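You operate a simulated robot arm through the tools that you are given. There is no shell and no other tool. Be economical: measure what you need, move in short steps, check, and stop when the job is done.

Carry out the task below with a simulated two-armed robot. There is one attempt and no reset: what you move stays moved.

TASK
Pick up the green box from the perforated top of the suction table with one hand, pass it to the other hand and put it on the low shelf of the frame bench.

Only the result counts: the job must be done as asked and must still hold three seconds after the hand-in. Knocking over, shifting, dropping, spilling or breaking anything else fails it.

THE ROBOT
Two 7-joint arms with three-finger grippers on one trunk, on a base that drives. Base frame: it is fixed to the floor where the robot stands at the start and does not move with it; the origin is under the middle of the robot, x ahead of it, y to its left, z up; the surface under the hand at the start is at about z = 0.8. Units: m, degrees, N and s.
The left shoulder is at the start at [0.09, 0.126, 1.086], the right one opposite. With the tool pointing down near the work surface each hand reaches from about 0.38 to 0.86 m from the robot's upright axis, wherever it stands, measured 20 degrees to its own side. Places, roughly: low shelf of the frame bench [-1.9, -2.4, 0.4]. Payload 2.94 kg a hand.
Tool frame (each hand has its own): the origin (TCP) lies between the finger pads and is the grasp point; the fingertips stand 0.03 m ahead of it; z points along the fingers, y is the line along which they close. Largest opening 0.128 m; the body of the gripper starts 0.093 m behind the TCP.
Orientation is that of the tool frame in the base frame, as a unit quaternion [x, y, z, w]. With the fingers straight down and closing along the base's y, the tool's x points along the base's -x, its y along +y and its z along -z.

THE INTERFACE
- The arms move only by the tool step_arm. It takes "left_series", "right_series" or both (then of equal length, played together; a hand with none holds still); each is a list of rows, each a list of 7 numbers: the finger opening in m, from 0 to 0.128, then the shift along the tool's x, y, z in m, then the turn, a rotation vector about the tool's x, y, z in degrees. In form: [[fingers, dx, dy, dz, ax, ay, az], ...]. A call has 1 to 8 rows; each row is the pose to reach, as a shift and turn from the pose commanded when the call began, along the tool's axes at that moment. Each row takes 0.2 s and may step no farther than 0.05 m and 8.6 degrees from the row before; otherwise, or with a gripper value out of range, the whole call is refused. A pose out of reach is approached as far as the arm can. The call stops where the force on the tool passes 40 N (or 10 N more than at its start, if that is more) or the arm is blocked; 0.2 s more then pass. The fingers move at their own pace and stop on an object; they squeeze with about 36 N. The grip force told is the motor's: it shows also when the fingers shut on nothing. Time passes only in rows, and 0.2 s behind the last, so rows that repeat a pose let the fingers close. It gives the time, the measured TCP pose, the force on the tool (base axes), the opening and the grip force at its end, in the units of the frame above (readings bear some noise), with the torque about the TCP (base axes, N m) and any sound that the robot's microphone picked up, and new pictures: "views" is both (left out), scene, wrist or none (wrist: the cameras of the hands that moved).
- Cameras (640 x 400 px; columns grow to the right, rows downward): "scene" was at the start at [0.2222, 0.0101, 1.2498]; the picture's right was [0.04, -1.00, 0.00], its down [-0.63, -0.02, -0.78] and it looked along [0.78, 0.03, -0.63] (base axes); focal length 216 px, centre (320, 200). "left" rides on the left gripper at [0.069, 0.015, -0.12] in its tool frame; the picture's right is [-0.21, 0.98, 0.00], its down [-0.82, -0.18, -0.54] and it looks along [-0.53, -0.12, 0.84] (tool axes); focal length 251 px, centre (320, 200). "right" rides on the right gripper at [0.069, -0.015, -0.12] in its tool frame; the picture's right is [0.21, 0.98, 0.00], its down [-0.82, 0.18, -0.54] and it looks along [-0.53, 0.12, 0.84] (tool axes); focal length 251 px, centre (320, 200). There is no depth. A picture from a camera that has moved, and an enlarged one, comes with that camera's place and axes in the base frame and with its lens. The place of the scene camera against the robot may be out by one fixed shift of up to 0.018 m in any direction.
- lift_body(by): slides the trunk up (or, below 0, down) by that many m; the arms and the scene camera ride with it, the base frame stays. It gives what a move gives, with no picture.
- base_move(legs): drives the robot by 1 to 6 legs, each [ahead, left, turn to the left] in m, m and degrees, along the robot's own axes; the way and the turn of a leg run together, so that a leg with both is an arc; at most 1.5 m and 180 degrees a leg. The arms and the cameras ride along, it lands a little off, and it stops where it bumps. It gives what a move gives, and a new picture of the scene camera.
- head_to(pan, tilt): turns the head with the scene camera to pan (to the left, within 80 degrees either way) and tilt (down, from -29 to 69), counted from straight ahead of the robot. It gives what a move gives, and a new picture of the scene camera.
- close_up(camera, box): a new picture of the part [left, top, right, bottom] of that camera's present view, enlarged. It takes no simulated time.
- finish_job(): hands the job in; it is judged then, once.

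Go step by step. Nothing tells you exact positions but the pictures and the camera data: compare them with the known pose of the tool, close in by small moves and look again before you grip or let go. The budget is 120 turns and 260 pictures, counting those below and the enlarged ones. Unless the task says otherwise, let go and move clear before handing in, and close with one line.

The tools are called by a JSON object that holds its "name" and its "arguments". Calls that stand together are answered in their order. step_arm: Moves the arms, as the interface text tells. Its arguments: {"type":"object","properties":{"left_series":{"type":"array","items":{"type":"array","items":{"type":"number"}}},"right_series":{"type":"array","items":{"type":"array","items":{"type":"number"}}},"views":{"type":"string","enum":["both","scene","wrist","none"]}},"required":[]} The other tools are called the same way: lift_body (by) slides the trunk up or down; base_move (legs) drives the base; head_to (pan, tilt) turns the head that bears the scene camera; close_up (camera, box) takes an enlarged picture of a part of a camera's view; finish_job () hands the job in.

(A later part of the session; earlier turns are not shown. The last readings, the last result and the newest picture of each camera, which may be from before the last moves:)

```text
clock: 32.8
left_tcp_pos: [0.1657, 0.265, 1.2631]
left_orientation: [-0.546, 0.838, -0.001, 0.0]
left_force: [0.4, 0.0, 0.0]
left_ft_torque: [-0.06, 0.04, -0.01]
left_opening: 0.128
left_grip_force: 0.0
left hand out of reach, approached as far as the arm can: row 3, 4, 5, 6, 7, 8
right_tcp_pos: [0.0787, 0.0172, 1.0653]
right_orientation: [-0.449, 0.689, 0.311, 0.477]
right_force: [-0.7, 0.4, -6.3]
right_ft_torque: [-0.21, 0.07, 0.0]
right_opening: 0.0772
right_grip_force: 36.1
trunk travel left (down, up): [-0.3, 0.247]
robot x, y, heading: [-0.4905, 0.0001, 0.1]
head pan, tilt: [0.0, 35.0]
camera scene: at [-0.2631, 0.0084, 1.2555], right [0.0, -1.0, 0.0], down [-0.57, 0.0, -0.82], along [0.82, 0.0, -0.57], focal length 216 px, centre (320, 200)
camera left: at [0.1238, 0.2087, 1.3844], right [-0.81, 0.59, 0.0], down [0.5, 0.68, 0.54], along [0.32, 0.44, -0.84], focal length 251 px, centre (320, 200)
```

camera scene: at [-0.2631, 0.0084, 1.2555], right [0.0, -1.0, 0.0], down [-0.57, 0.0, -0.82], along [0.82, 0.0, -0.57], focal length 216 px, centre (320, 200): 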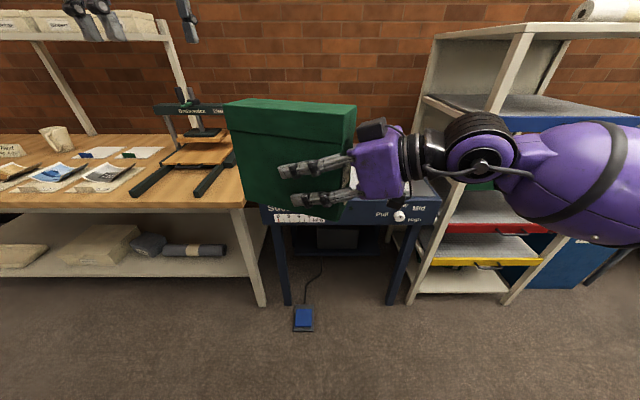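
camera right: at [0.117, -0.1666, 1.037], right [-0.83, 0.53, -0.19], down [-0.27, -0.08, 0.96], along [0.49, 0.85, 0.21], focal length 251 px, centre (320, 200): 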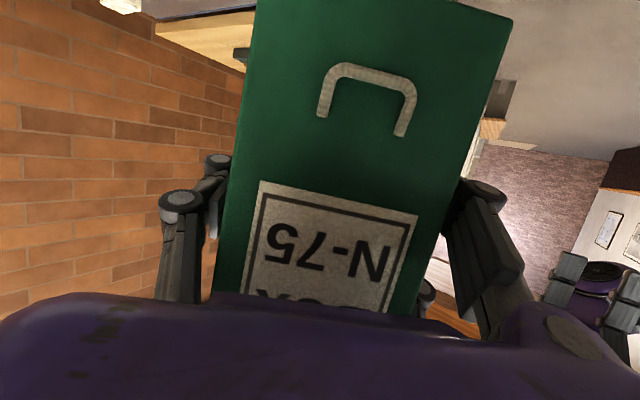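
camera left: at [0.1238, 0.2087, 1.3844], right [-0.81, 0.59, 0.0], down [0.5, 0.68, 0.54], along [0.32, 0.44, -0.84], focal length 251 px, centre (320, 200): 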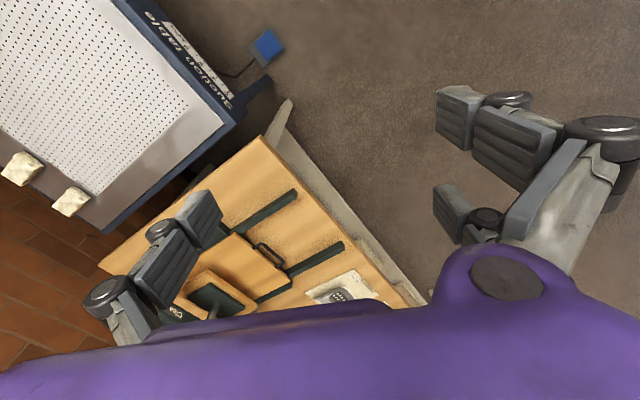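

Left hand is beside and above the free end. Now I'll tilt it so the fingers slope toward the box end.

{"name": "step_arm", "arguments": {"left_series": [[0.128, 0.003, -0.002, 0.01, 0, 7.5, 0], [0.128, 0.007, -0.005, 0.02, 0, 15, 0], [0.128, 0.01, -0.007, 0.03, 0, 22.5, 0], [0.128, 0.014, -0.01, 0.04, 0, 30, 0], [0.128, 0.017, -0.012, 0.05, 0, 37.5, 0], [0.128, 0.021, -0.015, 0.06, 0, 45, 0]]}}

```text
clock: 34.1
left_tcp_pos: [0.1618, 0.2333, 1.1977]
left_orientation: [-0.503, 0.774, -0.211, -0.321]
left_force: [0.7, 0.8, 0.0]
left_ft_torque: [-0.02, -0.04, 0.0]
left_opening: 0.1279
left_grip_force: 0.1
left hand out of reach, approached as far as the arm can: row 5, 6
right_tcp_pos: [0.078, 0.0175, 1.0641]
right_orientation: [-0.448, 0.689, 0.311, 0.478]
right_force: [0.0, 0.0, -6.0]
right_ft_torque: [-0.19, 0.07, -0.03]
right_opening: 0.0772
right_grip_force: 35.4
trunk travel left (down, up): [-0.3, 0.247]
robot x, y, heading: [-0.4896, 0.0043, -0.3]
head pan, tilt: [0.0, 35.0]
camera scene: at [-0.2635, 0.0081, 1.2556], right [0.0, -1.0, 0.0], down [-0.57, 0.0, -0.82], along [0.82, 0.0, -0.57], focal length 216 px, centre (320, 200)
camera left: at [0.162, 0.2731, 1.3329], right [-0.83, 0.53, -0.16], down [0.55, 0.81, -0.2], along [0.02, -0.25, -0.97], focal length 251 px, centre (320, 200)
```

scene: 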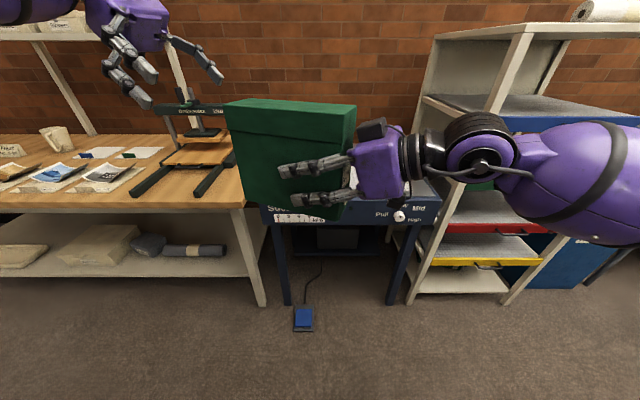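
left: 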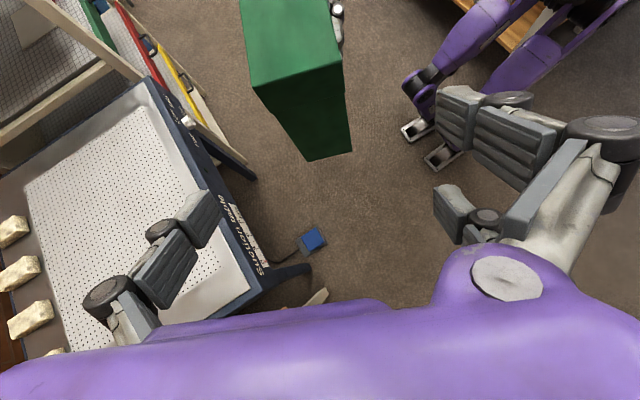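

The tilt worked. I'll take a close-up from the left wrist to measure the box's far end precisely.

{"name": "close_up", "arguments": {"camera": "left", "box": [200, 0, 400, 180]}}

{"name": "close_up", "arguments": {"camera": "scene", "box": [200, 70, 440, 220]}}

```text
2.22 times, centred on (300, 90) of left
camera zoom: at [0.162, 0.2731, 1.3329], right [-0.83, 0.53, -0.16], down [0.55, 0.81, -0.2], along [0.02, -0.25, -0.97], focal length 559 px, centre (364, 444)
```

zoom: 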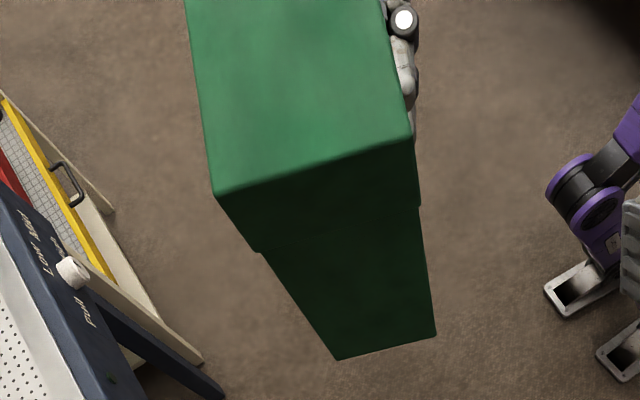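

```text
2.67 times, centred on (320, 145) of scene
camera zoom: at [-0.2635, 0.0081, 1.2556], right [0.0, -1.0, 0.0], down [-0.57, 0.0, -0.82], along [0.82, 0.0, -0.57], focal length 575 px, centre (320, 347)
```

zoom: 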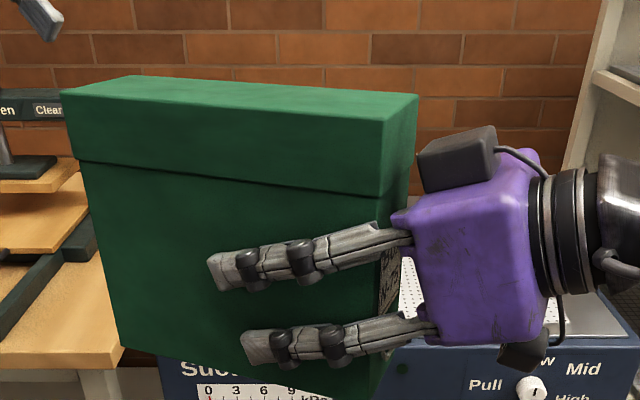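

The far end is centred near (0.132, 0.147) and lies almost straight along the left tool's axis. I'll advance halfway and check.

{"name": "step_arm", "arguments": {"left_series": [[0.128, -0.001, -0.0045, 0.035, 0, 0, 0], [0.128, -0.002, -0.009, 0.07, 0, 0, 0], [0.128, -0.002, -0.0092, 0.105, 0, 0, 0]]}}

{"name": "close_up", "arguments": {"camera": "scene", "box": [160, 30, 440, 220]}}

```text
clock: 35.0
left_tcp_pos: [0.14, 0.1616, 1.1243]
left_orientation: [-0.504, 0.774, -0.21, -0.32]
left_force: [-0.4, -0.3, -0.2]
left_ft_torque: [0.01, -0.01, 0.0]
left_opening: 0.1277
left_grip_force: 0.0
right_tcp_pos: [0.0768, 0.0168, 1.0652]
right_orientation: [-0.448, 0.689, 0.311, 0.478]
right_force: [0.3, 0.9, -6.1]
right_ft_torque: [-0.21, 0.12, -0.01]
right_opening: 0.0773
right_grip_force: 35.8
trunk travel left (down, up): [-0.3, 0.247]
robot x, y, heading: [-0.4918, 0.0006, -0.0]
head pan, tilt: [0.0, 35.0]
camera scene: at [-0.2641, 0.0077, 1.2558], right [0.0, -1.0, 0.0], down [-0.57, 0.0, -0.82], along [0.82, 0.0, -0.57], focal length 216 px, centre (320, 200)
camera left: at [0.1395, 0.2022, 1.2589], right [-0.83, 0.53, -0.15], down [0.56, 0.81, -0.2], along [0.02, -0.25, -0.97], focal length 251 px, centre (320, 200)
```

scene: 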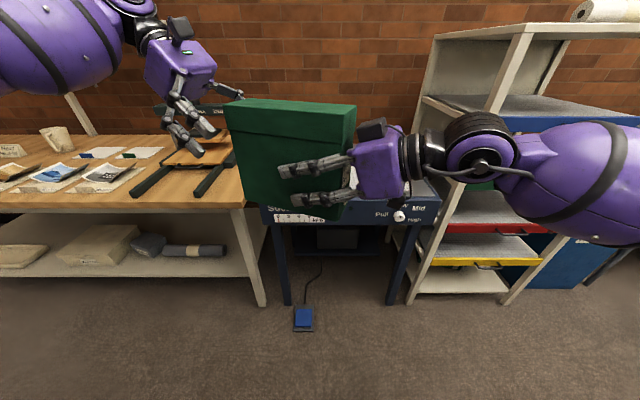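
left: 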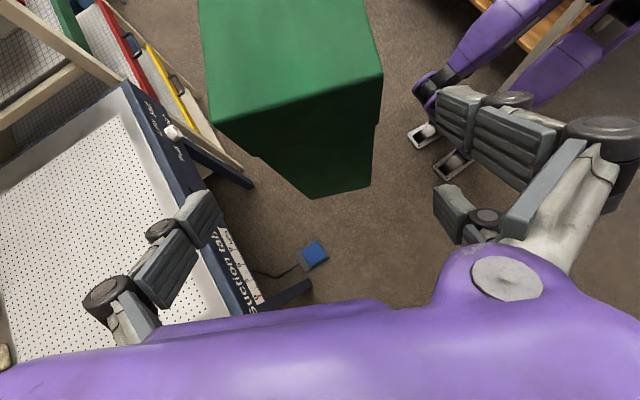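

```text
2.11 times, centred on (300, 125) of scene
camera zoom: at [-0.2641, 0.0077, 1.2558], right [0.0, -1.0, 0.0], down [-0.57, 0.0, -0.82], along [0.82, 0.0, -0.57], focal length 454 px, centre (362, 358)
```

zoom: 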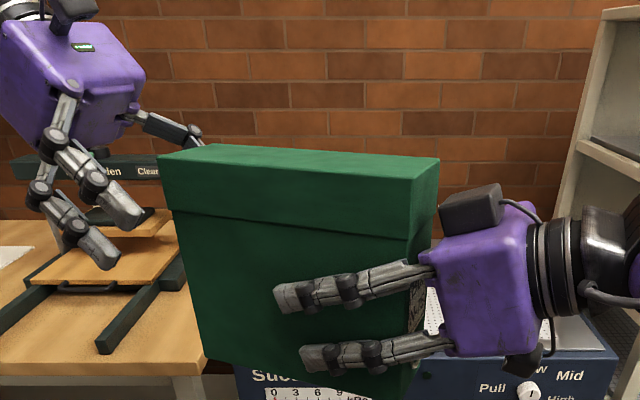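

{"name": "step_arm", "arguments": {"left_series": [[0.128, -0.001, 0.001, 0.03, 0, 0, 0], [0.128, -0.002, 0.002, 0.06, 0, 0, 0], [0.128, -0.0038, 0.002, 0.09, 0, 0, 0]]}}

{"name": "close_up", "arguments": {"camera": "scene", "box": [160, 30, 440, 220]}}

```text
clock: 35.8
left_tcp_pos: [0.1146, 0.1078, 1.0564]
left_orientation: [-0.504, 0.775, -0.21, -0.32]
left_force: [0.1, 0.1, -0.9]
left_ft_torque: [-0.01, 0.0, -0.04]
left_opening: 0.1279
left_grip_force: 0.1
right_tcp_pos: [0.0769, 0.0156, 1.0649]
right_orientation: [-0.448, 0.689, 0.31, 0.478]
right_force: [-0.1, 0.7, -5.6]
right_ft_torque: [-0.22, 0.08, 0.02]
right_opening: 0.0771
right_grip_force: 35.7
trunk travel left (down, up): [-0.3, 0.247]
robot x, y, heading: [-0.4865, 0.0013, -0.2]
head pan, tilt: [0.0, 35.0]
camera scene: at [-0.264, 0.0074, 1.2557], right [0.0, -1.0, 0.0], down [-0.57, 0.0, -0.82], along [0.82, 0.0, -0.57], focal length 216 px, centre (320, 200)
camera left: at [0.1144, 0.1472, 1.1917], right [-0.83, 0.53, -0.15], down [0.56, 0.81, -0.2], along [0.02, -0.25, -0.97], focal length 251 px, centre (320, 200)
```

scene: 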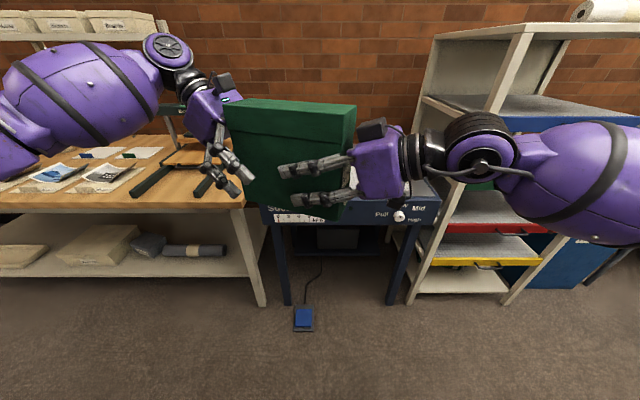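
left: 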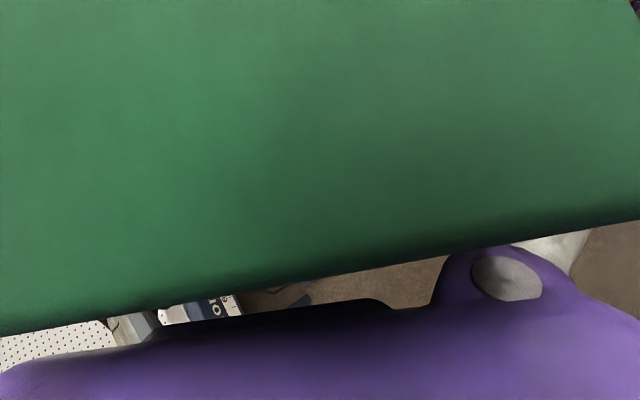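

```text
2.11 times, centred on (300, 125) of scene
camera zoom: at [-0.264, 0.0074, 1.2557], right [0.0, -1.0, 0.0], down [-0.57, 0.0, -0.82], along [0.82, 0.0, -0.57], focal length 454 px, centre (362, 358)
```

zoom: 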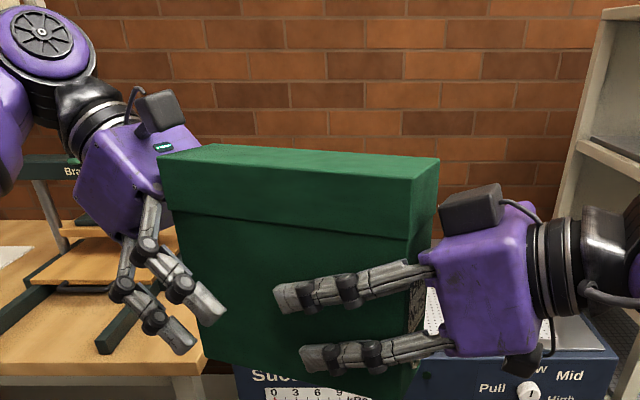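

Left fingers straddle the far end, clear of the right fingers. Closing the left grip.

{"name": "step_arm", "arguments": {"left_series": [[0.1, 0, 0, 0, 0, 0, 0], [0.08, 0, 0, 0, 0, 0, 0], [0.04, 0, 0, 0, 0, 0, 0], [0.04, 0, 0, 0, 0, 0, 0], [0.04, 0, 0, 0, 0, 0, 0]], "views": "none"}}

{"name": "close_up", "arguments": {"camera": "scene", "box": [160, 30, 440, 220]}}

```text
clock: 37.0
left_tcp_pos: [0.1142, 0.1082, 1.0566]
left_orientation: [-0.504, 0.774, -0.21, -0.32]
left_force: [-3.5, 14.3, 2.0]
left_ft_torque: [-1.65, -0.56, 0.52]
left_opening: 0.0716
left_grip_force: 36.6
right_tcp_pos: [0.0784, 0.0157, 1.0652]
right_orientation: [-0.446, 0.69, 0.309, 0.479]
right_force: [3.2, -13.7, -7.8]
right_ft_torque: [1.24, 0.66, -1.36]
right_opening: 0.0766
right_grip_force: 35.9
trunk travel left (down, up): [-0.3, 0.247]
robot x, y, heading: [-0.4921, 0.0026, 0.1]
head pan, tilt: [0.0, 35.0]
```

```text
2.11 times, centred on (300, 125) of scene
camera zoom: at [-0.2644, 0.0075, 1.2558], right [0.0, -1.0, 0.0], down [-0.57, 0.0, -0.82], along [0.82, 0.0, -0.57], focal length 454 px, centre (362, 358)
```

zoom: 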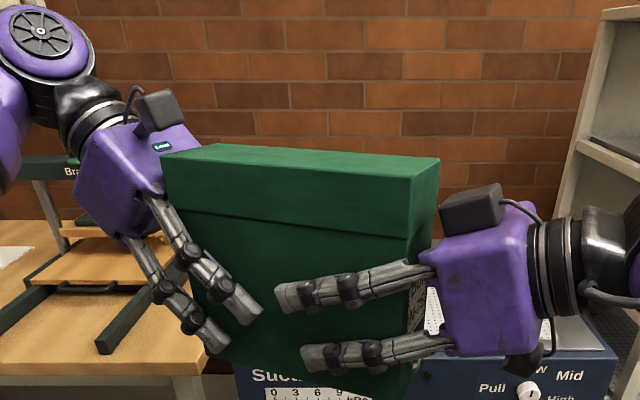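

Both hands grip firmly. Now the right hand opens.

{"name": "step_arm", "arguments": {"right_series": [[0.128, 0, 0, 0, 0, 0, 0], [0.128, 0, 0, 0, 0, 0, 0], [0.128, 0, 0, 0, 0, 0, 0]], "views": "none"}}

{"name": "close_up", "arguments": {"camera": "scene", "box": [160, 30, 440, 220]}}

```text
clock: 37.8
left_tcp_pos: [0.1135, 0.1084, 1.0575]
left_orientation: [-0.503, 0.775, -0.209, -0.321]
left_force: [-0.3, -1.0, -0.2]
left_ft_torque: [0.33, -0.15, 0.0]
left_opening: 0.0714
left_grip_force: 36.3
right_tcp_pos: [0.0767, 0.0165, 1.064]
right_orientation: [-0.448, 0.688, 0.311, 0.479]
right_force: [0.2, 0.2, -0.2]
right_ft_torque: [0.01, 0.0, 0.0]
right_opening: 0.128
right_grip_force: 0.1
trunk travel left (down, up): [-0.3, 0.247]
robot x, y, heading: [-0.4901, -0.0052, 0.2]
head pan, tilt: [0.0, 35.0]
```

```text
2.11 times, centred on (300, 125) of scene
camera zoom: at [-0.2644, 0.0075, 1.2558], right [0.0, -1.0, 0.0], down [-0.57, 0.0, -0.82], along [0.82, 0.0, -0.57], focal length 454 px, centre (362, 358)
```

zoom: 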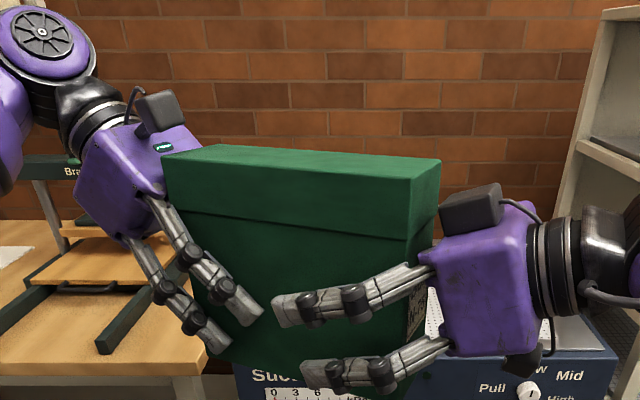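

{"name": "step_arm", "arguments": {"right_series": [[0.128, 0, 0, -0.03, 0, 0, 0], [0.128, 0, 0, -0.06, 0, 0, 0], [0.128, 0, 0, -0.1, 0, 0, 0], [0.128, 0, 0, -0.14, 0, 0, 0]], "views": "scene"}}

```text
clock: 38.8
left_tcp_pos: [0.1129, 0.1073, 1.058]
left_orientation: [-0.501, 0.776, -0.209, -0.32]
left_force: [-16.7, 2.3, -1.4]
left_ft_torque: [-0.51, -0.82, -2.54]
left_opening: 0.0708
left_grip_force: 36.2
right_tcp_pos: [0.0196, -0.019, 1.0988]
right_orientation: [-0.446, 0.691, 0.309, 0.477]
right_force: [17.7, -1.0, -5.7]
right_ft_torque: [0.06, 0.48, 0.22]
right_opening: 0.1281
right_grip_force: 0.0
right hand out of reach, approached as far as the arm can: row 1, 2, 3, 4
trunk travel left (down, up): [-0.3, 0.247]
robot x, y, heading: [-0.4906, 0.003, 0.2]
head pan, tilt: [0.0, 35.0]
camera scene: at [-0.2636, 0.0069, 1.2556], right [0.0, -1.0, 0.0], down [-0.57, 0.0, -0.82], along [0.82, 0.0, -0.57], focal length 216 px, centre (320, 200)
```

scene: 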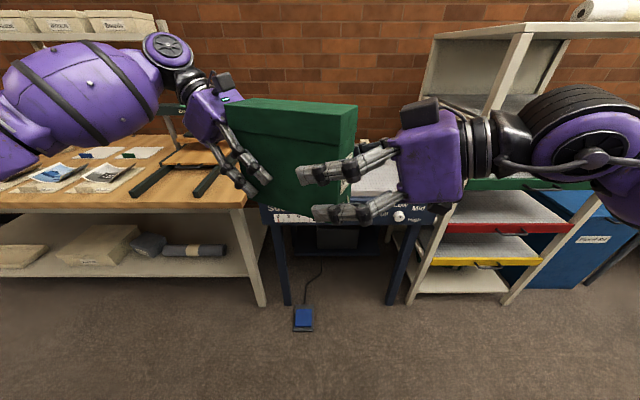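

The right hand couldn't retract straight, so one finger is pressing the box. I'll relieve it sideways, then back it off by moving the left hand away along the box axis.

{"name": "step_arm", "arguments": {"right_series": [[0.128, 0, -0.01, 0, 0, 0, 0], [0.128, 0, -0.02, 0, 0, 0, 0], [0.128, 0, -0.025, 0, 0, 0, 0]], "views": "scene"}}

{"name": "close_up", "arguments": {"camera": "scene", "box": [200, 50, 480, 240]}}

```text
clock: 39.5
left_tcp_pos: [0.1148, 0.1083, 1.0565]
left_orientation: [-0.504, 0.774, -0.21, -0.32]
left_force: [0.9, -0.2, -6.4]
left_ft_torque: [0.36, -0.12, 0.02]
left_opening: 0.0704
left_grip_force: 35.5
right_tcp_pos: [0.0264, -0.0226, 1.1002]
right_orientation: [-0.448, 0.688, 0.311, 0.478]
right_force: [0.3, 0.3, 0.0]
right_ft_torque: [0.03, 0.03, -0.02]
right_opening: 0.1281
right_grip_force: 0.0
right hand out of reach, approached as far as the arm can: row 2, 3
trunk travel left (down, up): [-0.3, 0.247]
robot x, y, heading: [-0.4908, -0.0001, -0.3]
head pan, tilt: [0.0, 35.0]
camera scene: at [-0.2641, 0.0073, 1.2558], right [0.0, -1.0, 0.0], down [-0.57, 0.0, -0.82], along [0.82, 0.0, -0.57], focal length 216 px, centre (320, 200)
```

scene: 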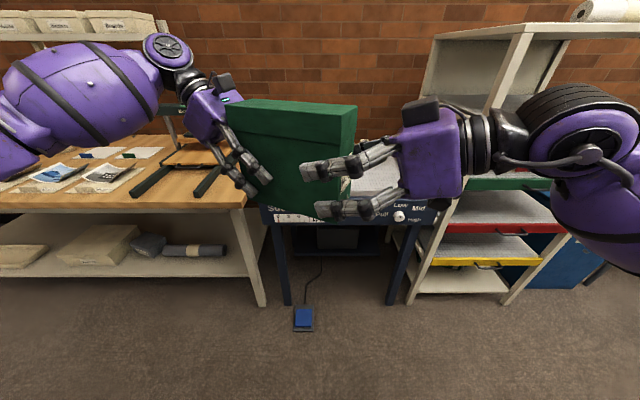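

```text
2.11 times, centred on (340, 145) of scene
camera zoom: at [-0.2641, 0.0073, 1.2558], right [0.0, -1.0, 0.0], down [-0.57, 0.0, -0.82], along [0.82, 0.0, -0.57], focal length 454 px, centre (278, 316)
```

zoom: 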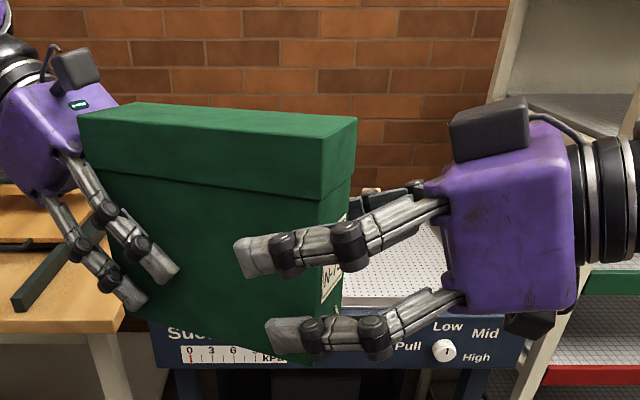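

Free now, with the full weight (~0.6 kg) on the left hand. I'll shift the left hand with the box away along the box axis.

{"name": "step_arm", "arguments": {"left_series": [[0.04, -0.014, 0, -0.014, 0, 0, 0], [0.04, -0.028, 0, -0.028, 0, 0, 0], [0.04, -0.042, 0, -0.042, 0, 0, 0], [0.04, -0.056, 0, -0.0565, 0, 0, 0]], "views": "scene"}}

```text
clock: 40.5
left_tcp_pos: [0.146, 0.1803, 1.0572]
left_orientation: [-0.503, 0.775, -0.209, -0.32]
left_force: [0.4, 0.3, -6.3]
left_ft_torque: [0.37, -0.15, -0.01]
left_opening: 0.0708
left_grip_force: 35.8
right_tcp_pos: [0.0283, -0.0217, 1.1]
right_orientation: [-0.448, 0.689, 0.31, 0.478]
right_force: [-0.5, 0.5, -0.3]
right_ft_torque: [0.0, -0.01, -0.01]
right_opening: 0.128
right_grip_force: 0.0
trunk travel left (down, up): [-0.3, 0.247]
robot x, y, heading: [-0.4875, 0.0006, 0.2]
head pan, tilt: [0.0, 35.0]
camera scene: at [-0.2641, 0.0079, 1.2557], right [0.0, -1.0, 0.0], down [-0.57, 0.0, -0.82], along [0.82, 0.0, -0.57], focal length 216 px, centre (320, 200)
```

scene: 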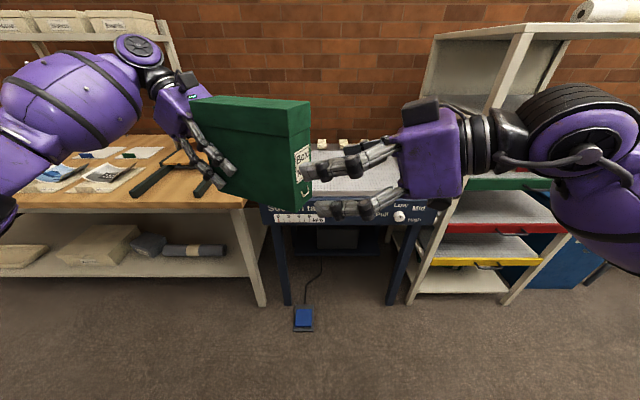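

The handover is complete: box held by the left hand only. I'll fold the right arm back to a neutral place.

{"name": "step_arm", "arguments": {"right_series": [[0.128, 0.007, -0.006, -0.019, 7.7, 0, 2.8], [0.128, 0.014, -0.013, -0.038, 15.5, -0.2, 5.6], [0.128, 0.0215, -0.019, -0.057, 23.2, -0.3, 8.4], [0.128, 0.029, -0.025, -0.077, 31, -0.4, 11.2], [0.128, 0.036, -0.032, -0.096, 38.7, -0.5, 14], [0.128, 0.043, -0.038, -0.115, 46.5, -0.6, 16.8], [0.128, 0.05, -0.044, -0.134, 54.2, -0.7, 19.6], [0.128, 0.0574, -0.0507, -0.153, 62, -0.8, 22.4]], "views": "none"}}

{"name": "head_to", "arguments": {"pan": -80, "tilt": 10}}

```text
clock: 42.4
left_tcp_pos: [0.1458, 0.1824, 1.0579]
left_orientation: [-0.504, 0.775, -0.21, -0.32]
left_force: [-0.3, 1.0, -6.3]
left_ft_torque: [0.34, -0.15, 0.03]
left_opening: 0.0705
left_grip_force: 35.7
right_tcp_pos: [0.0682, -0.1915, 1.1326]
right_orientation: [-0.001, 0.817, -0.001, 0.577]
right_force: [0.3, 0.5, 0.2]
right_ft_torque: [-0.03, 0.01, 0.0]
right_opening: 0.1279
right_grip_force: 0.1
right hand out of reach, approached as far as the arm can: row 3, 4, 5, 6, 7, 8
trunk travel left (down, up): [-0.3, 0.247]
robot x, y, heading: [-0.4906, -0.0016, -0.1]
head pan, tilt: [0.0, 35.0]
```

```text
clock: 43.9
left_tcp_pos: [0.1461, 0.1804, 1.0563]
left_orientation: [-0.503, 0.775, -0.209, -0.32]
left_force: [-0.4, 0.9, -5.9]
left_ft_torque: [0.38, -0.17, 0.0]
left_opening: 0.0706
left_grip_force: 35.8
right_tcp_pos: [0.0705, -0.194, 1.1327]
right_orientation: [-0.003, 0.817, 0.001, 0.577]
right_force: [0.7, -0.4, 0.5]
right_ft_torque: [-0.01, -0.02, 0.0]
right_opening: 0.1279
right_grip_force: 0.1
trunk travel left (down, up): [-0.3, 0.247]
robot x, y, heading: [-0.4906, 0.0014, -0.1]
head pan, tilt: [-80.0, 10.0]
camera scene: at [-0.3361, -0.084, 1.296], right [-0.98, -0.17, 0.0], down [-0.03, 0.17, -0.98], along [0.17, -0.97, -0.17], focal length 216 px, centre (320, 200)
```

scene: 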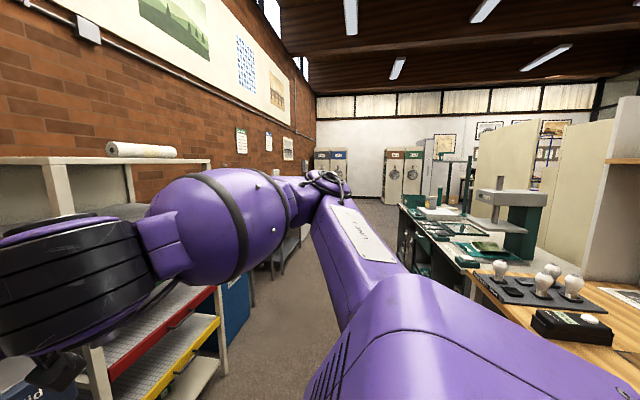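

The right arm is parked. There are benches behind me with a front edge near x≈-0.8, so I'll strafe right along the aisle and look for the frame bench.

{"name": "base_move", "arguments": {"legs": [[0.03, -1.2, 0]]}}

```text
clock: 54.6
left_tcp_pos: [0.174, -1.0179, 1.0568]
left_orientation: [-0.501, 0.776, -0.209, -0.321]
left_force: [-0.6, -0.3, -6.9]
left_ft_torque: [0.36, -0.2, 0.0]
left_opening: 0.0703
left_grip_force: 36.1
right_tcp_pos: [0.0973, -1.392, 1.1313]
right_orientation: [0.0, 0.816, -0.001, 0.578]
right_force: [0.3, -0.3, 0.1]
right_ft_torque: [-0.01, 0.0, -0.01]
right_opening: 0.1281
right_grip_force: 0.0
trunk travel left (down, up): [-0.3, 0.247]
robot x, y, heading: [-0.464, -1.1917, -0.1]
head pan, tilt: [-80.0, 10.0]
camera scene: at [-0.3092, -1.2801, 1.296], right [-0.99, -0.17, 0.0], down [-0.03, 0.17, -0.98], along [0.17, -0.97, -0.17], focal length 216 px, centre (320, 200)
```

scene: 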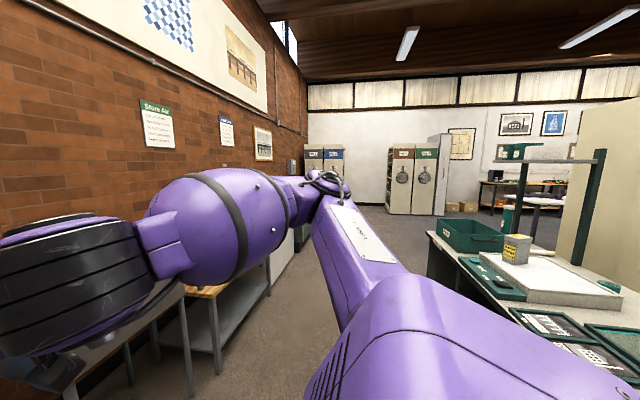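

{"name": "base_move", "arguments": {"legs": [[0.02, -1.5, 0]]}}

```text
refused: leg 1 is longer than a leg can be; nothing moved
```

{"name": "base_move", "arguments": {"legs": [[0, -1.5, 0]]}}

```text
clock: 67.9
left_tcp_pos: [0.1681, -2.5149, 1.0576]
left_orientation: [-0.502, 0.776, -0.208, -0.321]
left_force: [0.7, 0.1, -5.5]
left_ft_torque: [0.33, -0.16, 0.03]
left_opening: 0.07
left_grip_force: 35.8
right_tcp_pos: [0.0923, -2.8889, 1.132]
right_orientation: [0.0, 0.817, -0.002, 0.577]
right_force: [-0.2, 0.0, -0.4]
right_ft_torque: [0.03, -0.01, 0.0]
right_opening: 0.128
right_grip_force: 0.0
trunk travel left (down, up): [-0.3, 0.247]
robot x, y, heading: [-0.4649, -2.6918, -0.2]
head pan, tilt: [-80.0, 10.0]
camera scene: at [-0.3144, -2.7773, 1.296], right [-0.99, -0.17, 0.0], down [-0.03, 0.17, -0.98], along [0.17, -0.97, -0.17], focal length 216 px, centre (320, 200)
```

scene: 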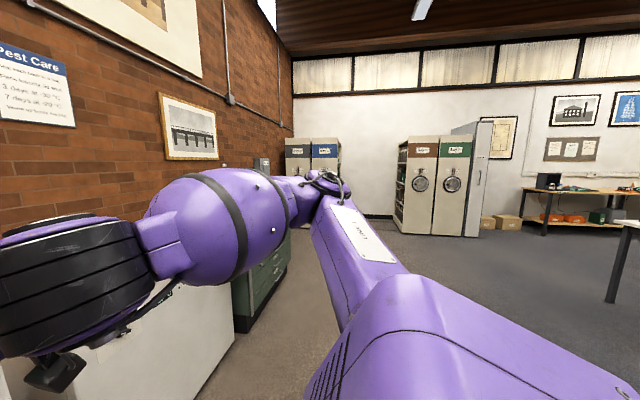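

The aisle opens up here. I'll strafe a bit farther and turn right to look back toward the frame bench.

{"name": "base_move", "arguments": {"legs": [[0, -0.8, 0], [0, 0, -90]]}}

{"name": "head_to", "arguments": {"pan": -70, "tilt": 15}}

```text
clock: 79.2
left_tcp_pos: [-0.3011, -4.1351, 1.0573]
left_orientation: [0.2, 0.902, 0.082, -0.374]
left_force: [-0.2, 0.0, -7.1]
left_ft_torque: [-0.17, -0.36, 0.03]
left_opening: 0.0701
left_grip_force: 36.0
right_tcp_pos: [-0.6733, -4.0538, 1.1306]
right_orientation: [0.582, 0.573, -0.412, 0.404]
right_force: [0.9, -0.1, 0.4]
right_ft_torque: [-0.04, 0.01, 0.01]
right_opening: 0.1279
right_grip_force: 0.0
trunk travel left (down, up): [-0.3, 0.247]
robot x, y, heading: [-0.472, -3.4991, -91.1]
head pan, tilt: [-80.0, 10.0]
camera scene: at [-0.5635, -3.6409, 1.296], right [-0.16, 0.99, 0.0], down [0.17, 0.03, -0.98], along [-0.97, -0.15, -0.17], focal length 216 px, centre (320, 200)
```

scene: 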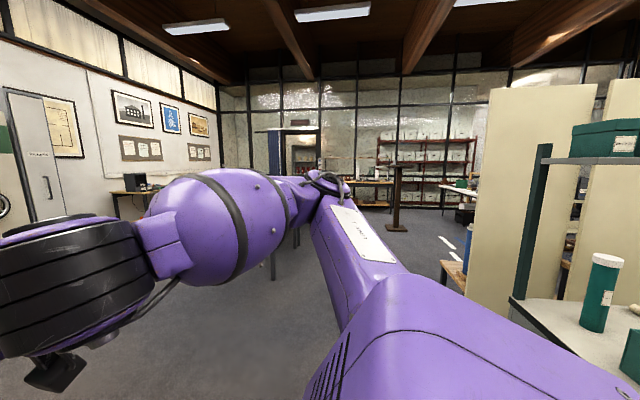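

```text
clock: 79.9
left_tcp_pos: [-0.3018, -4.1349, 1.0556]
left_orientation: [0.2, 0.902, 0.082, -0.374]
left_force: [-1.0, -0.1, -6.8]
left_ft_torque: [-0.17, -0.35, 0.03]
left_opening: 0.0703
left_grip_force: 36.7
right_tcp_pos: [-0.6742, -4.0525, 1.1313]
right_orientation: [0.58, 0.574, -0.412, 0.405]
right_force: [0.0, 0.3, 1.3]
right_ft_torque: [0.03, -0.01, -0.02]
right_opening: 0.1279
right_grip_force: 0.0
trunk travel left (down, up): [-0.3, 0.247]
robot x, y, heading: [-0.4708, -3.4955, -91.0]
head pan, tilt: [-70.0, 15.0]
camera scene: at [-0.5599, -3.6567, 1.2879], right [-0.33, 0.95, 0.0], down [0.24, 0.08, -0.97], along [-0.91, -0.31, -0.26], focal length 216 px, centre (320, 200)
```

scene: 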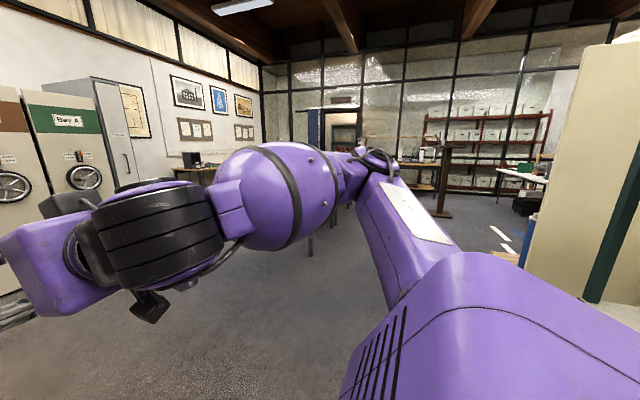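

The frame bench seems to lie behind the partition, on its far (−x) side. I'll strafe along and look.

{"name": "base_move", "arguments": {"legs": [[0.0, -1.3, 0]]}}

{"name": "head_to", "arguments": {"pan": -80, "tilt": 25}}

```text
clock: 91.5
left_tcp_pos: [-1.6018, -4.1122, 1.0571]
left_orientation: [0.2, 0.902, 0.082, -0.374]
left_force: [-0.5, -0.4, -6.4]
left_ft_torque: [-0.16, -0.37, 0.01]
left_opening: 0.0701
left_grip_force: 36.3
right_tcp_pos: [-1.9728, -4.03, 1.1312]
right_orientation: [0.581, 0.573, -0.412, 0.404]
right_force: [-0.1, 0.7, -0.3]
right_ft_torque: [0.02, 0.0, -0.03]
right_opening: 0.1281
right_grip_force: 0.0
trunk travel left (down, up): [-0.3, 0.247]
robot x, y, heading: [-1.7713, -3.4743, -90.8]
head pan, tilt: [-70.0, 15.0]
camera scene: at [-1.8597, -3.6339, 1.2878], right [-0.33, 0.95, 0.0], down [0.24, 0.08, -0.97], along [-0.91, -0.31, -0.26], focal length 216 px, centre (320, 200)
```

scene: 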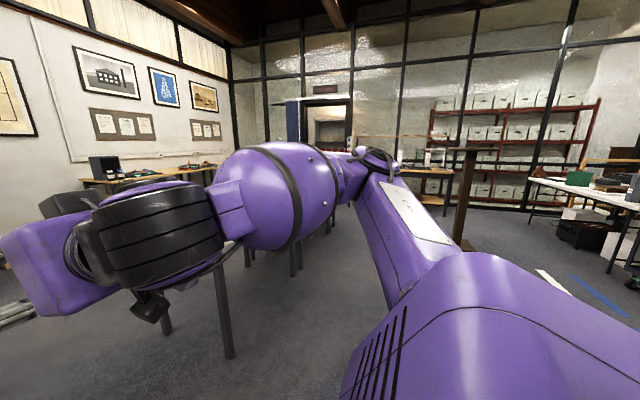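

```text
clock: 92.2
left_tcp_pos: [-1.6014, -4.113, 1.0572]
left_orientation: [0.199, 0.902, 0.081, -0.374]
left_force: [0.4, 0.1, -5.6]
left_ft_torque: [-0.15, -0.33, 0.01]
left_opening: 0.0702
left_grip_force: 35.8
right_tcp_pos: [-1.9748, -4.0297, 1.1311]
right_orientation: [0.581, 0.573, -0.412, 0.404]
right_force: [-0.3, 0.2, 0.2]
right_ft_torque: [0.03, -0.02, 0.0]
right_opening: 0.1278
right_grip_force: 0.0
trunk travel left (down, up): [-0.3, 0.247]
robot x, y, heading: [-1.7705, -3.4731, -91.2]
head pan, tilt: [-80.0, 25.0]
camera scene: at [-1.8623, -3.618, 1.2717], right [-0.16, 0.99, 0.0], down [0.42, 0.07, -0.91], along [-0.9, -0.14, -0.42], focal length 216 px, centre (320, 200)
```

scene: 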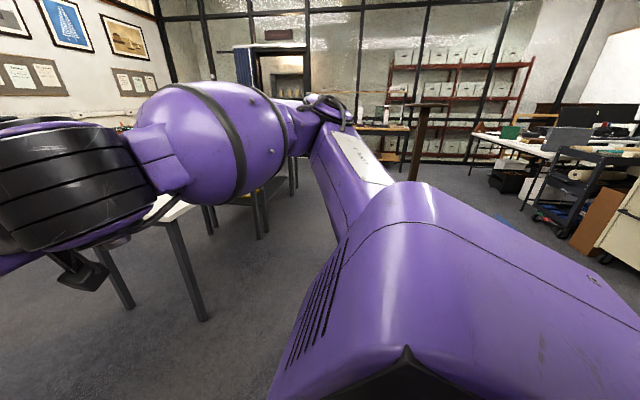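

{"name": "base_move", "arguments": {"legs": [[0.15, 0, 0], [0, 0, -89]]}}

{"name": "head_to", "arguments": {"pan": -60, "tilt": 25}}

```text
clock: 97.4
left_tcp_pos: [-2.4116, -3.7984, 1.056]
left_orientation: [0.778, 0.499, 0.321, -0.207]
left_force: [-0.3, 0.4, -4.4]
left_ft_torque: [-0.33, 0.17, -0.01]
left_opening: 0.0704
left_grip_force: 36.2
right_tcp_pos: [-2.3297, -3.4247, 1.1328]
right_orientation: [0.817, -0.004, -0.577, -0.005]
right_force: [0.6, 0.2, -0.2]
right_ft_torque: [0.0, -0.01, 0.0]
right_opening: 0.1279
right_grip_force: 0.0
trunk travel left (down, up): [-0.3, 0.247]
robot x, y, heading: [-1.7708, -3.6273, 179.3]
head pan, tilt: [-80.0, 25.0]
camera scene: at [-1.9231, -3.5254, 1.2716], right [0.99, 0.16, 0.0], down [0.07, -0.42, -0.91], along [-0.15, 0.89, -0.42], focal length 216 px, centre (320, 200)
```

scene: 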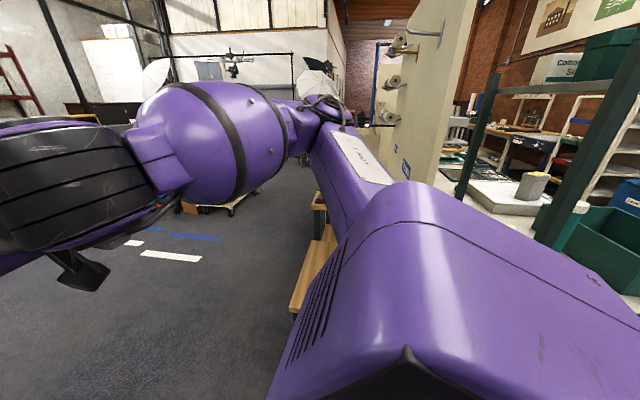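

```text
clock: 98.2
left_tcp_pos: [-2.4103, -3.7981, 1.0566]
left_orientation: [0.778, 0.499, 0.321, -0.207]
left_force: [-0.3, -0.4, -6.6]
left_ft_torque: [-0.33, 0.16, 0.0]
left_opening: 0.0701
left_grip_force: 36.2
right_tcp_pos: [-2.3293, -3.4242, 1.1331]
right_orientation: [0.816, -0.003, -0.577, -0.004]
right_force: [-0.2, -0.2, 0.2]
right_ft_torque: [0.0, 0.02, -0.02]
right_opening: 0.1279
right_grip_force: 0.0
trunk travel left (down, up): [-0.3, 0.247]
robot x, y, heading: [-1.7696, -3.6245, 179.2]
head pan, tilt: [-60.0, 25.0]
camera scene: at [-1.9533, -3.5361, 1.2716], right [0.87, 0.49, 0.0], down [0.21, -0.37, -0.91], along [-0.44, 0.79, -0.42], focal length 216 px, centre (320, 200)
```

scene: 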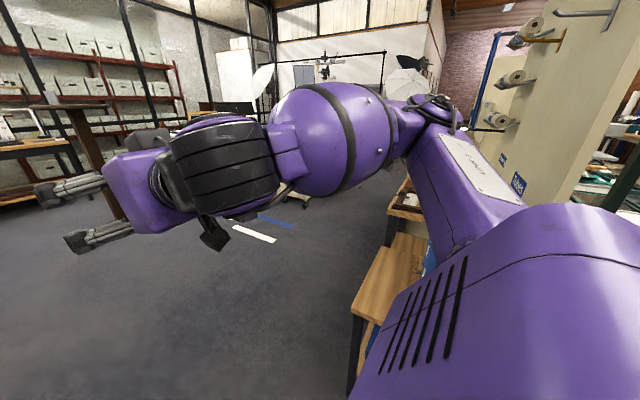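

I can see the frame bench (wooden low shelf) against the partition's far side, front facing −x. I'll drive around to face it.

{"name": "base_move", "arguments": {"legs": [[1.3, 0, 0], [0, 0, -89.5]]}}

{"name": "head_to", "arguments": {"pan": -40, "tilt": 25}}

```text
clock: 108.5
left_tcp_pos: [-3.259, -2.9792, 1.057]
left_orientation: [0.905, -0.185, 0.374, 0.076]
left_force: [1.1, -0.3, -6.0]
left_ft_torque: [0.13, 0.36, 0.0]
left_opening: 0.0702
left_grip_force: 35.9
right_tcp_pos: [-2.885, -3.0493, 1.1325]
right_orientation: [0.582, -0.572, -0.411, -0.406]
right_force: [-1.7, 0.1, 0.5]
right_ft_torque: [0.02, 0.01, -0.01]
right_opening: 0.1278
right_grip_force: 0.0
trunk travel left (down, up): [-0.3, 0.247]
robot x, y, heading: [-3.0717, -3.6104, 90.8]
head pan, tilt: [-60.0, 25.0]
camera scene: at [-2.9936, -3.4209, 1.2716], right [0.51, -0.86, 0.0], down [-0.36, -0.22, -0.91], along [0.78, 0.46, -0.42], focal length 216 px, centre (320, 200)
```

scene: 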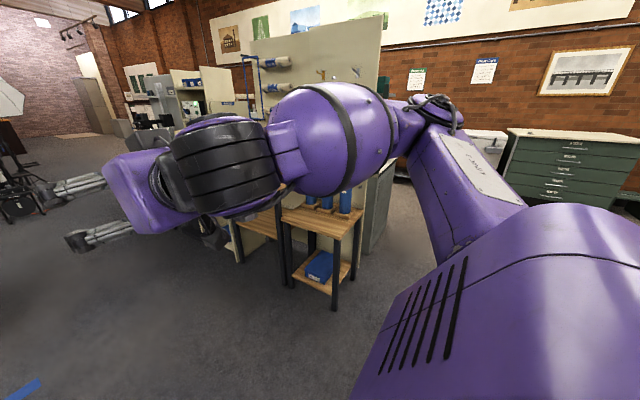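

```text
clock: 109.4
left_tcp_pos: [-3.2607, -2.9787, 1.0556]
left_orientation: [0.905, -0.185, 0.374, 0.076]
left_force: [-0.2, 0.3, -5.8]
left_ft_torque: [0.15, 0.36, 0.0]
left_opening: 0.0704
left_grip_force: 36.0
right_tcp_pos: [-2.8859, -3.0489, 1.1321]
right_orientation: [0.582, -0.572, -0.411, -0.406]
right_force: [0.9, 0.2, 0.1]
right_ft_torque: [0.01, -0.06, -0.01]
right_opening: 0.1279
right_grip_force: 0.0
trunk travel left (down, up): [-0.3, 0.247]
robot x, y, heading: [-3.0701, -3.6118, 90.8]
head pan, tilt: [-40.0, 25.0]
camera scene: at [-3.0145, -3.3967, 1.2716], right [0.77, -0.63, 0.0], down [-0.27, -0.33, -0.91], along [0.57, 0.7, -0.42], focal length 216 px, centre (320, 200)
```

scene: 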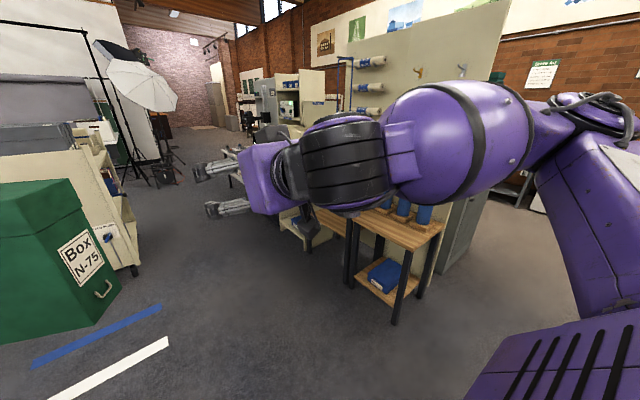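

I see a small stand with a blue box (at about y≈-2.8) and, to its left, a wooden surface near (-1.95, -2.3) at z≈0.4, which is likely the frame bench's low shelf. I'll turn to face +x and strafe left for a clear view.

{"name": "base_move", "arguments": {"legs": [[0, 0, -90.5], [0, 0.7, 0]]}}

{"name": "head_to", "arguments": {"pan": 10, "tilt": 30}}

```text
clock: 119.8
left_tcp_pos: [-2.4552, -2.7135, 1.0552]
left_orientation: [-0.513, 0.769, -0.212, -0.316]
left_force: [-1.0, 0.3, -5.3]
left_ft_torque: [0.35, -0.17, 0.01]
left_opening: 0.0703
left_grip_force: 35.8
right_tcp_pos: [-2.5216, -3.0888, 1.1322]
right_orientation: [-0.013, 0.816, 0.007, 0.577]
right_force: [0.6, 0.6, 0.0]
right_ft_torque: [-0.05, 0.02, 0.01]
right_opening: 0.128
right_grip_force: 0.0
trunk travel left (down, up): [-0.3, 0.247]
robot x, y, heading: [-3.0884, -2.9103, 1.5]
head pan, tilt: [-40.0, 25.0]
camera scene: at [-2.8771, -2.9559, 1.2716], right [-0.62, -0.78, 0.0], down [-0.33, 0.26, -0.91], along [0.71, -0.57, -0.42], focal length 216 px, centre (320, 200)
```

scene: 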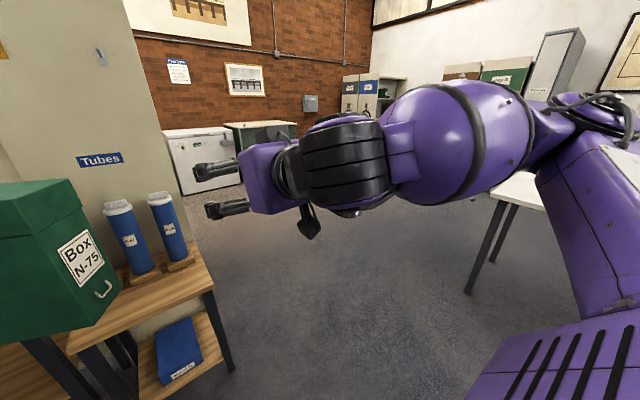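

```text
clock: 121.0
left_tcp_pos: [-2.4541, -2.7139, 1.0558]
left_orientation: [-0.513, 0.769, -0.213, -0.317]
left_force: [0.7, -0.4, -5.8]
left_ft_torque: [0.35, -0.12, 0.03]
left_opening: 0.0703
left_grip_force: 35.6
right_tcp_pos: [-2.5209, -3.0886, 1.1318]
right_orientation: [-0.011, 0.816, 0.006, 0.577]
right_force: [0.3, -0.4, -0.1]
right_ft_torque: [0.0, 0.02, 0.01]
right_opening: 0.1279
right_grip_force: 0.0
trunk travel left (down, up): [-0.3, 0.247]
robot x, y, heading: [-3.0886, -2.9112, 1.4]
head pan, tilt: [10.0, 30.0]
camera scene: at [-2.8605, -2.8807, 1.2636], right [0.2, -0.98, 0.0], down [-0.49, -0.1, -0.87], along [0.85, 0.17, -0.5], focal length 216 px, centre (320, 200)
```

scene: 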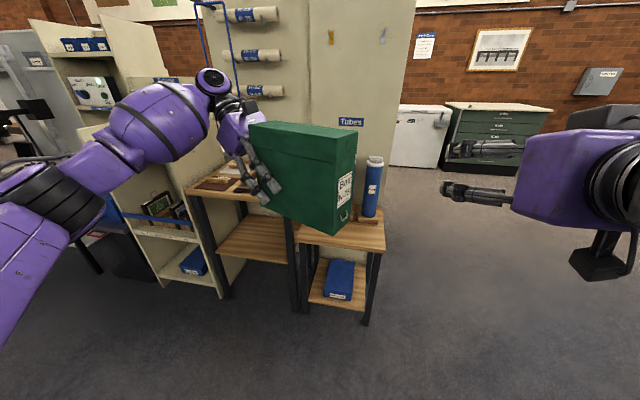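

The frame bench is in view: front at x≈-2.1, y from -2.58 to -2.13, low shelf z≈0.43, top at z≈0.79. The hand should point into the bench for placing, so I'll back off a bit and test how far the left hand can yaw around.

{"name": "base_move", "arguments": {"legs": [[-0.2, 0.3, 0]]}}

{"name": "step_arm", "arguments": {"left_series": [[0.04, 0, 0, 0, 5.3, 0, -5.3], [0.04, 0, 0, 0, 10.6, 0, -10.6], [0.04, 0, 0, 0, 15.9, 0, -15.9], [0.04, 0, 0, 0, 21.2, 0, -21.2]], "views": "scene"}}

```text
clock: 124.2
left_tcp_pos: [-2.6646, -2.416, 1.0572]
left_orientation: [-0.513, 0.768, -0.213, -0.317]
left_force: [-0.2, -0.9, -5.4]
left_ft_torque: [0.39, -0.16, -0.02]
left_opening: 0.0702
left_grip_force: 36.2
right_tcp_pos: [-2.7303, -2.7931, 1.1315]
right_orientation: [-0.012, 0.816, 0.007, 0.577]
right_force: [0.3, 0.1, 0.6]
right_ft_torque: [0.0, -0.04, -0.03]
right_opening: 0.1279
right_grip_force: 0.0
trunk travel left (down, up): [-0.3, 0.247]
robot x, y, heading: [-3.2921, -2.6123, 1.6]
head pan, tilt: [10.0, 30.0]
camera scene: at [-3.0684, -2.5842, 1.2636], right [0.2, -0.98, 0.0], down [-0.49, -0.1, -0.87], along [0.85, 0.17, -0.5], focal length 216 px, centre (320, 200)
```

scene: 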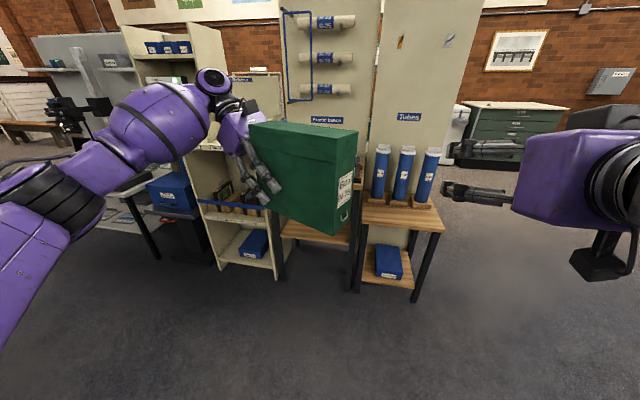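

```text
clock: 125.2
left_tcp_pos: [-2.6628, -2.4168, 1.0555]
left_orientation: [0.695, -0.609, 0.288, 0.251]
left_force: [-0.1, -0.2, -6.2]
left_ft_torque: [0.39, 0.06, 0.01]
left_opening: 0.0701
left_grip_force: 35.8
right_tcp_pos: [-2.7298, -2.7919, 1.1316]
right_orientation: [-0.012, 0.816, 0.006, 0.577]
right_force: [-0.3, 0.2, 0.7]
right_ft_torque: [-0.01, -0.05, 0.0]
right_opening: 0.1279
right_grip_force: 0.1
trunk travel left (down, up): [-0.3, 0.247]
robot x, y, heading: [-3.2949, -2.6136, 1.5]
head pan, tilt: [10.0, 30.0]
camera scene: at [-3.0689, -2.5842, 1.2637], right [0.2, -0.98, 0.0], down [-0.49, -0.1, -0.87], along [0.85, 0.17, -0.5], focal length 216 px, centre (320, 200)
```

scene: 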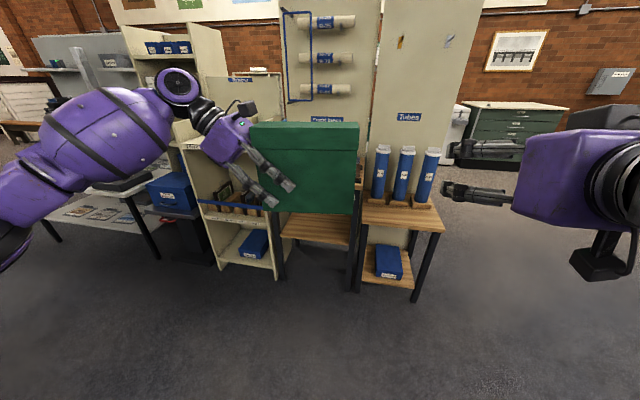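

No limits hit, and the sign behind reads "Frame bench". Continuing the yaw another 60°.

{"name": "step_arm", "arguments": {"left_series": [[0.04, 0, 0, 0, 5.3, 0, -5.3], [0.04, 0, 0, 0, 10.6, 0, -10.6], [0.04, 0, 0, 0, 15.9, 0, -15.9], [0.04, 0, 0, 0, 21.2, 0, -21.2], [0.04, 0, 0, 0, 26.5, 0, -26.5], [0.04, 0, 0, 0, 31.8, 0, -31.8], [0.04, 0, 0, 0, 37.1, 0, -37.1], [0.04, 0, 0, 0, 42.4, 0, -42.4]], "views": "scene"}}

```text
clock: 127.2
left_tcp_pos: [-2.6571, -2.3916, 1.1016]
left_orientation: [0.863, -0.16, 0.436, 0.199]
left_force: [0.7, 0.2, -5.2]
left_ft_torque: [0.14, 0.34, -0.03]
left_opening: 0.0704
left_grip_force: 35.6
left hand out of reach, approached as far as the arm can: row 5, 6, 7, 8
right_tcp_pos: [-2.7269, -2.7941, 1.1315]
right_orientation: [-0.012, 0.818, 0.007, 0.576]
right_force: [0.7, -0.4, -0.2]
right_ft_torque: [0.0, 0.02, 0.0]
right_opening: 0.1277
right_grip_force: 0.1
trunk travel left (down, up): [-0.3, 0.247]
robot x, y, heading: [-3.2905, -2.6161, 1.3]
head pan, tilt: [10.0, 30.0]
stopped in row 8 (left hand): the arm was blocked; the commanded pose is now the measured one
camera scene: at [-3.0653, -2.5848, 1.2629], right [0.2, -0.98, 0.0], down [-0.49, -0.1, -0.86], along [0.85, 0.17, -0.5], focal length 216 px, centre (320, 200)
```

scene: 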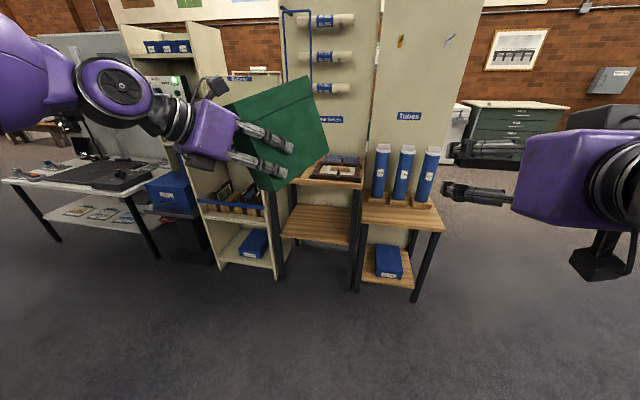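

The hand now points about -35° yaw but rolled/pitched slightly at its limit. I'll lower the trunk fully; lower relative height should ease this, then re-level the box.

{"name": "lift_body", "arguments": {"by": -0.3}}

```text
clock: 130.2
left_tcp_pos: [-2.6609, -2.3919, 0.8038]
left_orientation: [0.862, -0.16, 0.438, 0.199]
left_force: [-0.1, -0.7, -5.9]
left_ft_torque: [0.13, 0.32, 0.0]
left_opening: 0.0703
left_grip_force: 36.2
right_tcp_pos: [-2.6559, -2.7913, 0.7322]
right_orientation: [-0.013, 0.876, 0.006, 0.482]
right_force: [0.2, 0.6, 0.2]
right_ft_torque: [-0.05, 0.02, 0.01]
right_opening: 0.1277
right_grip_force: 0.1
trunk travel left (down, up): [0.0, 0.547]
robot x, y, heading: [-3.2931, -2.611, 1.4]
head pan, tilt: [10.0, 30.0]
```

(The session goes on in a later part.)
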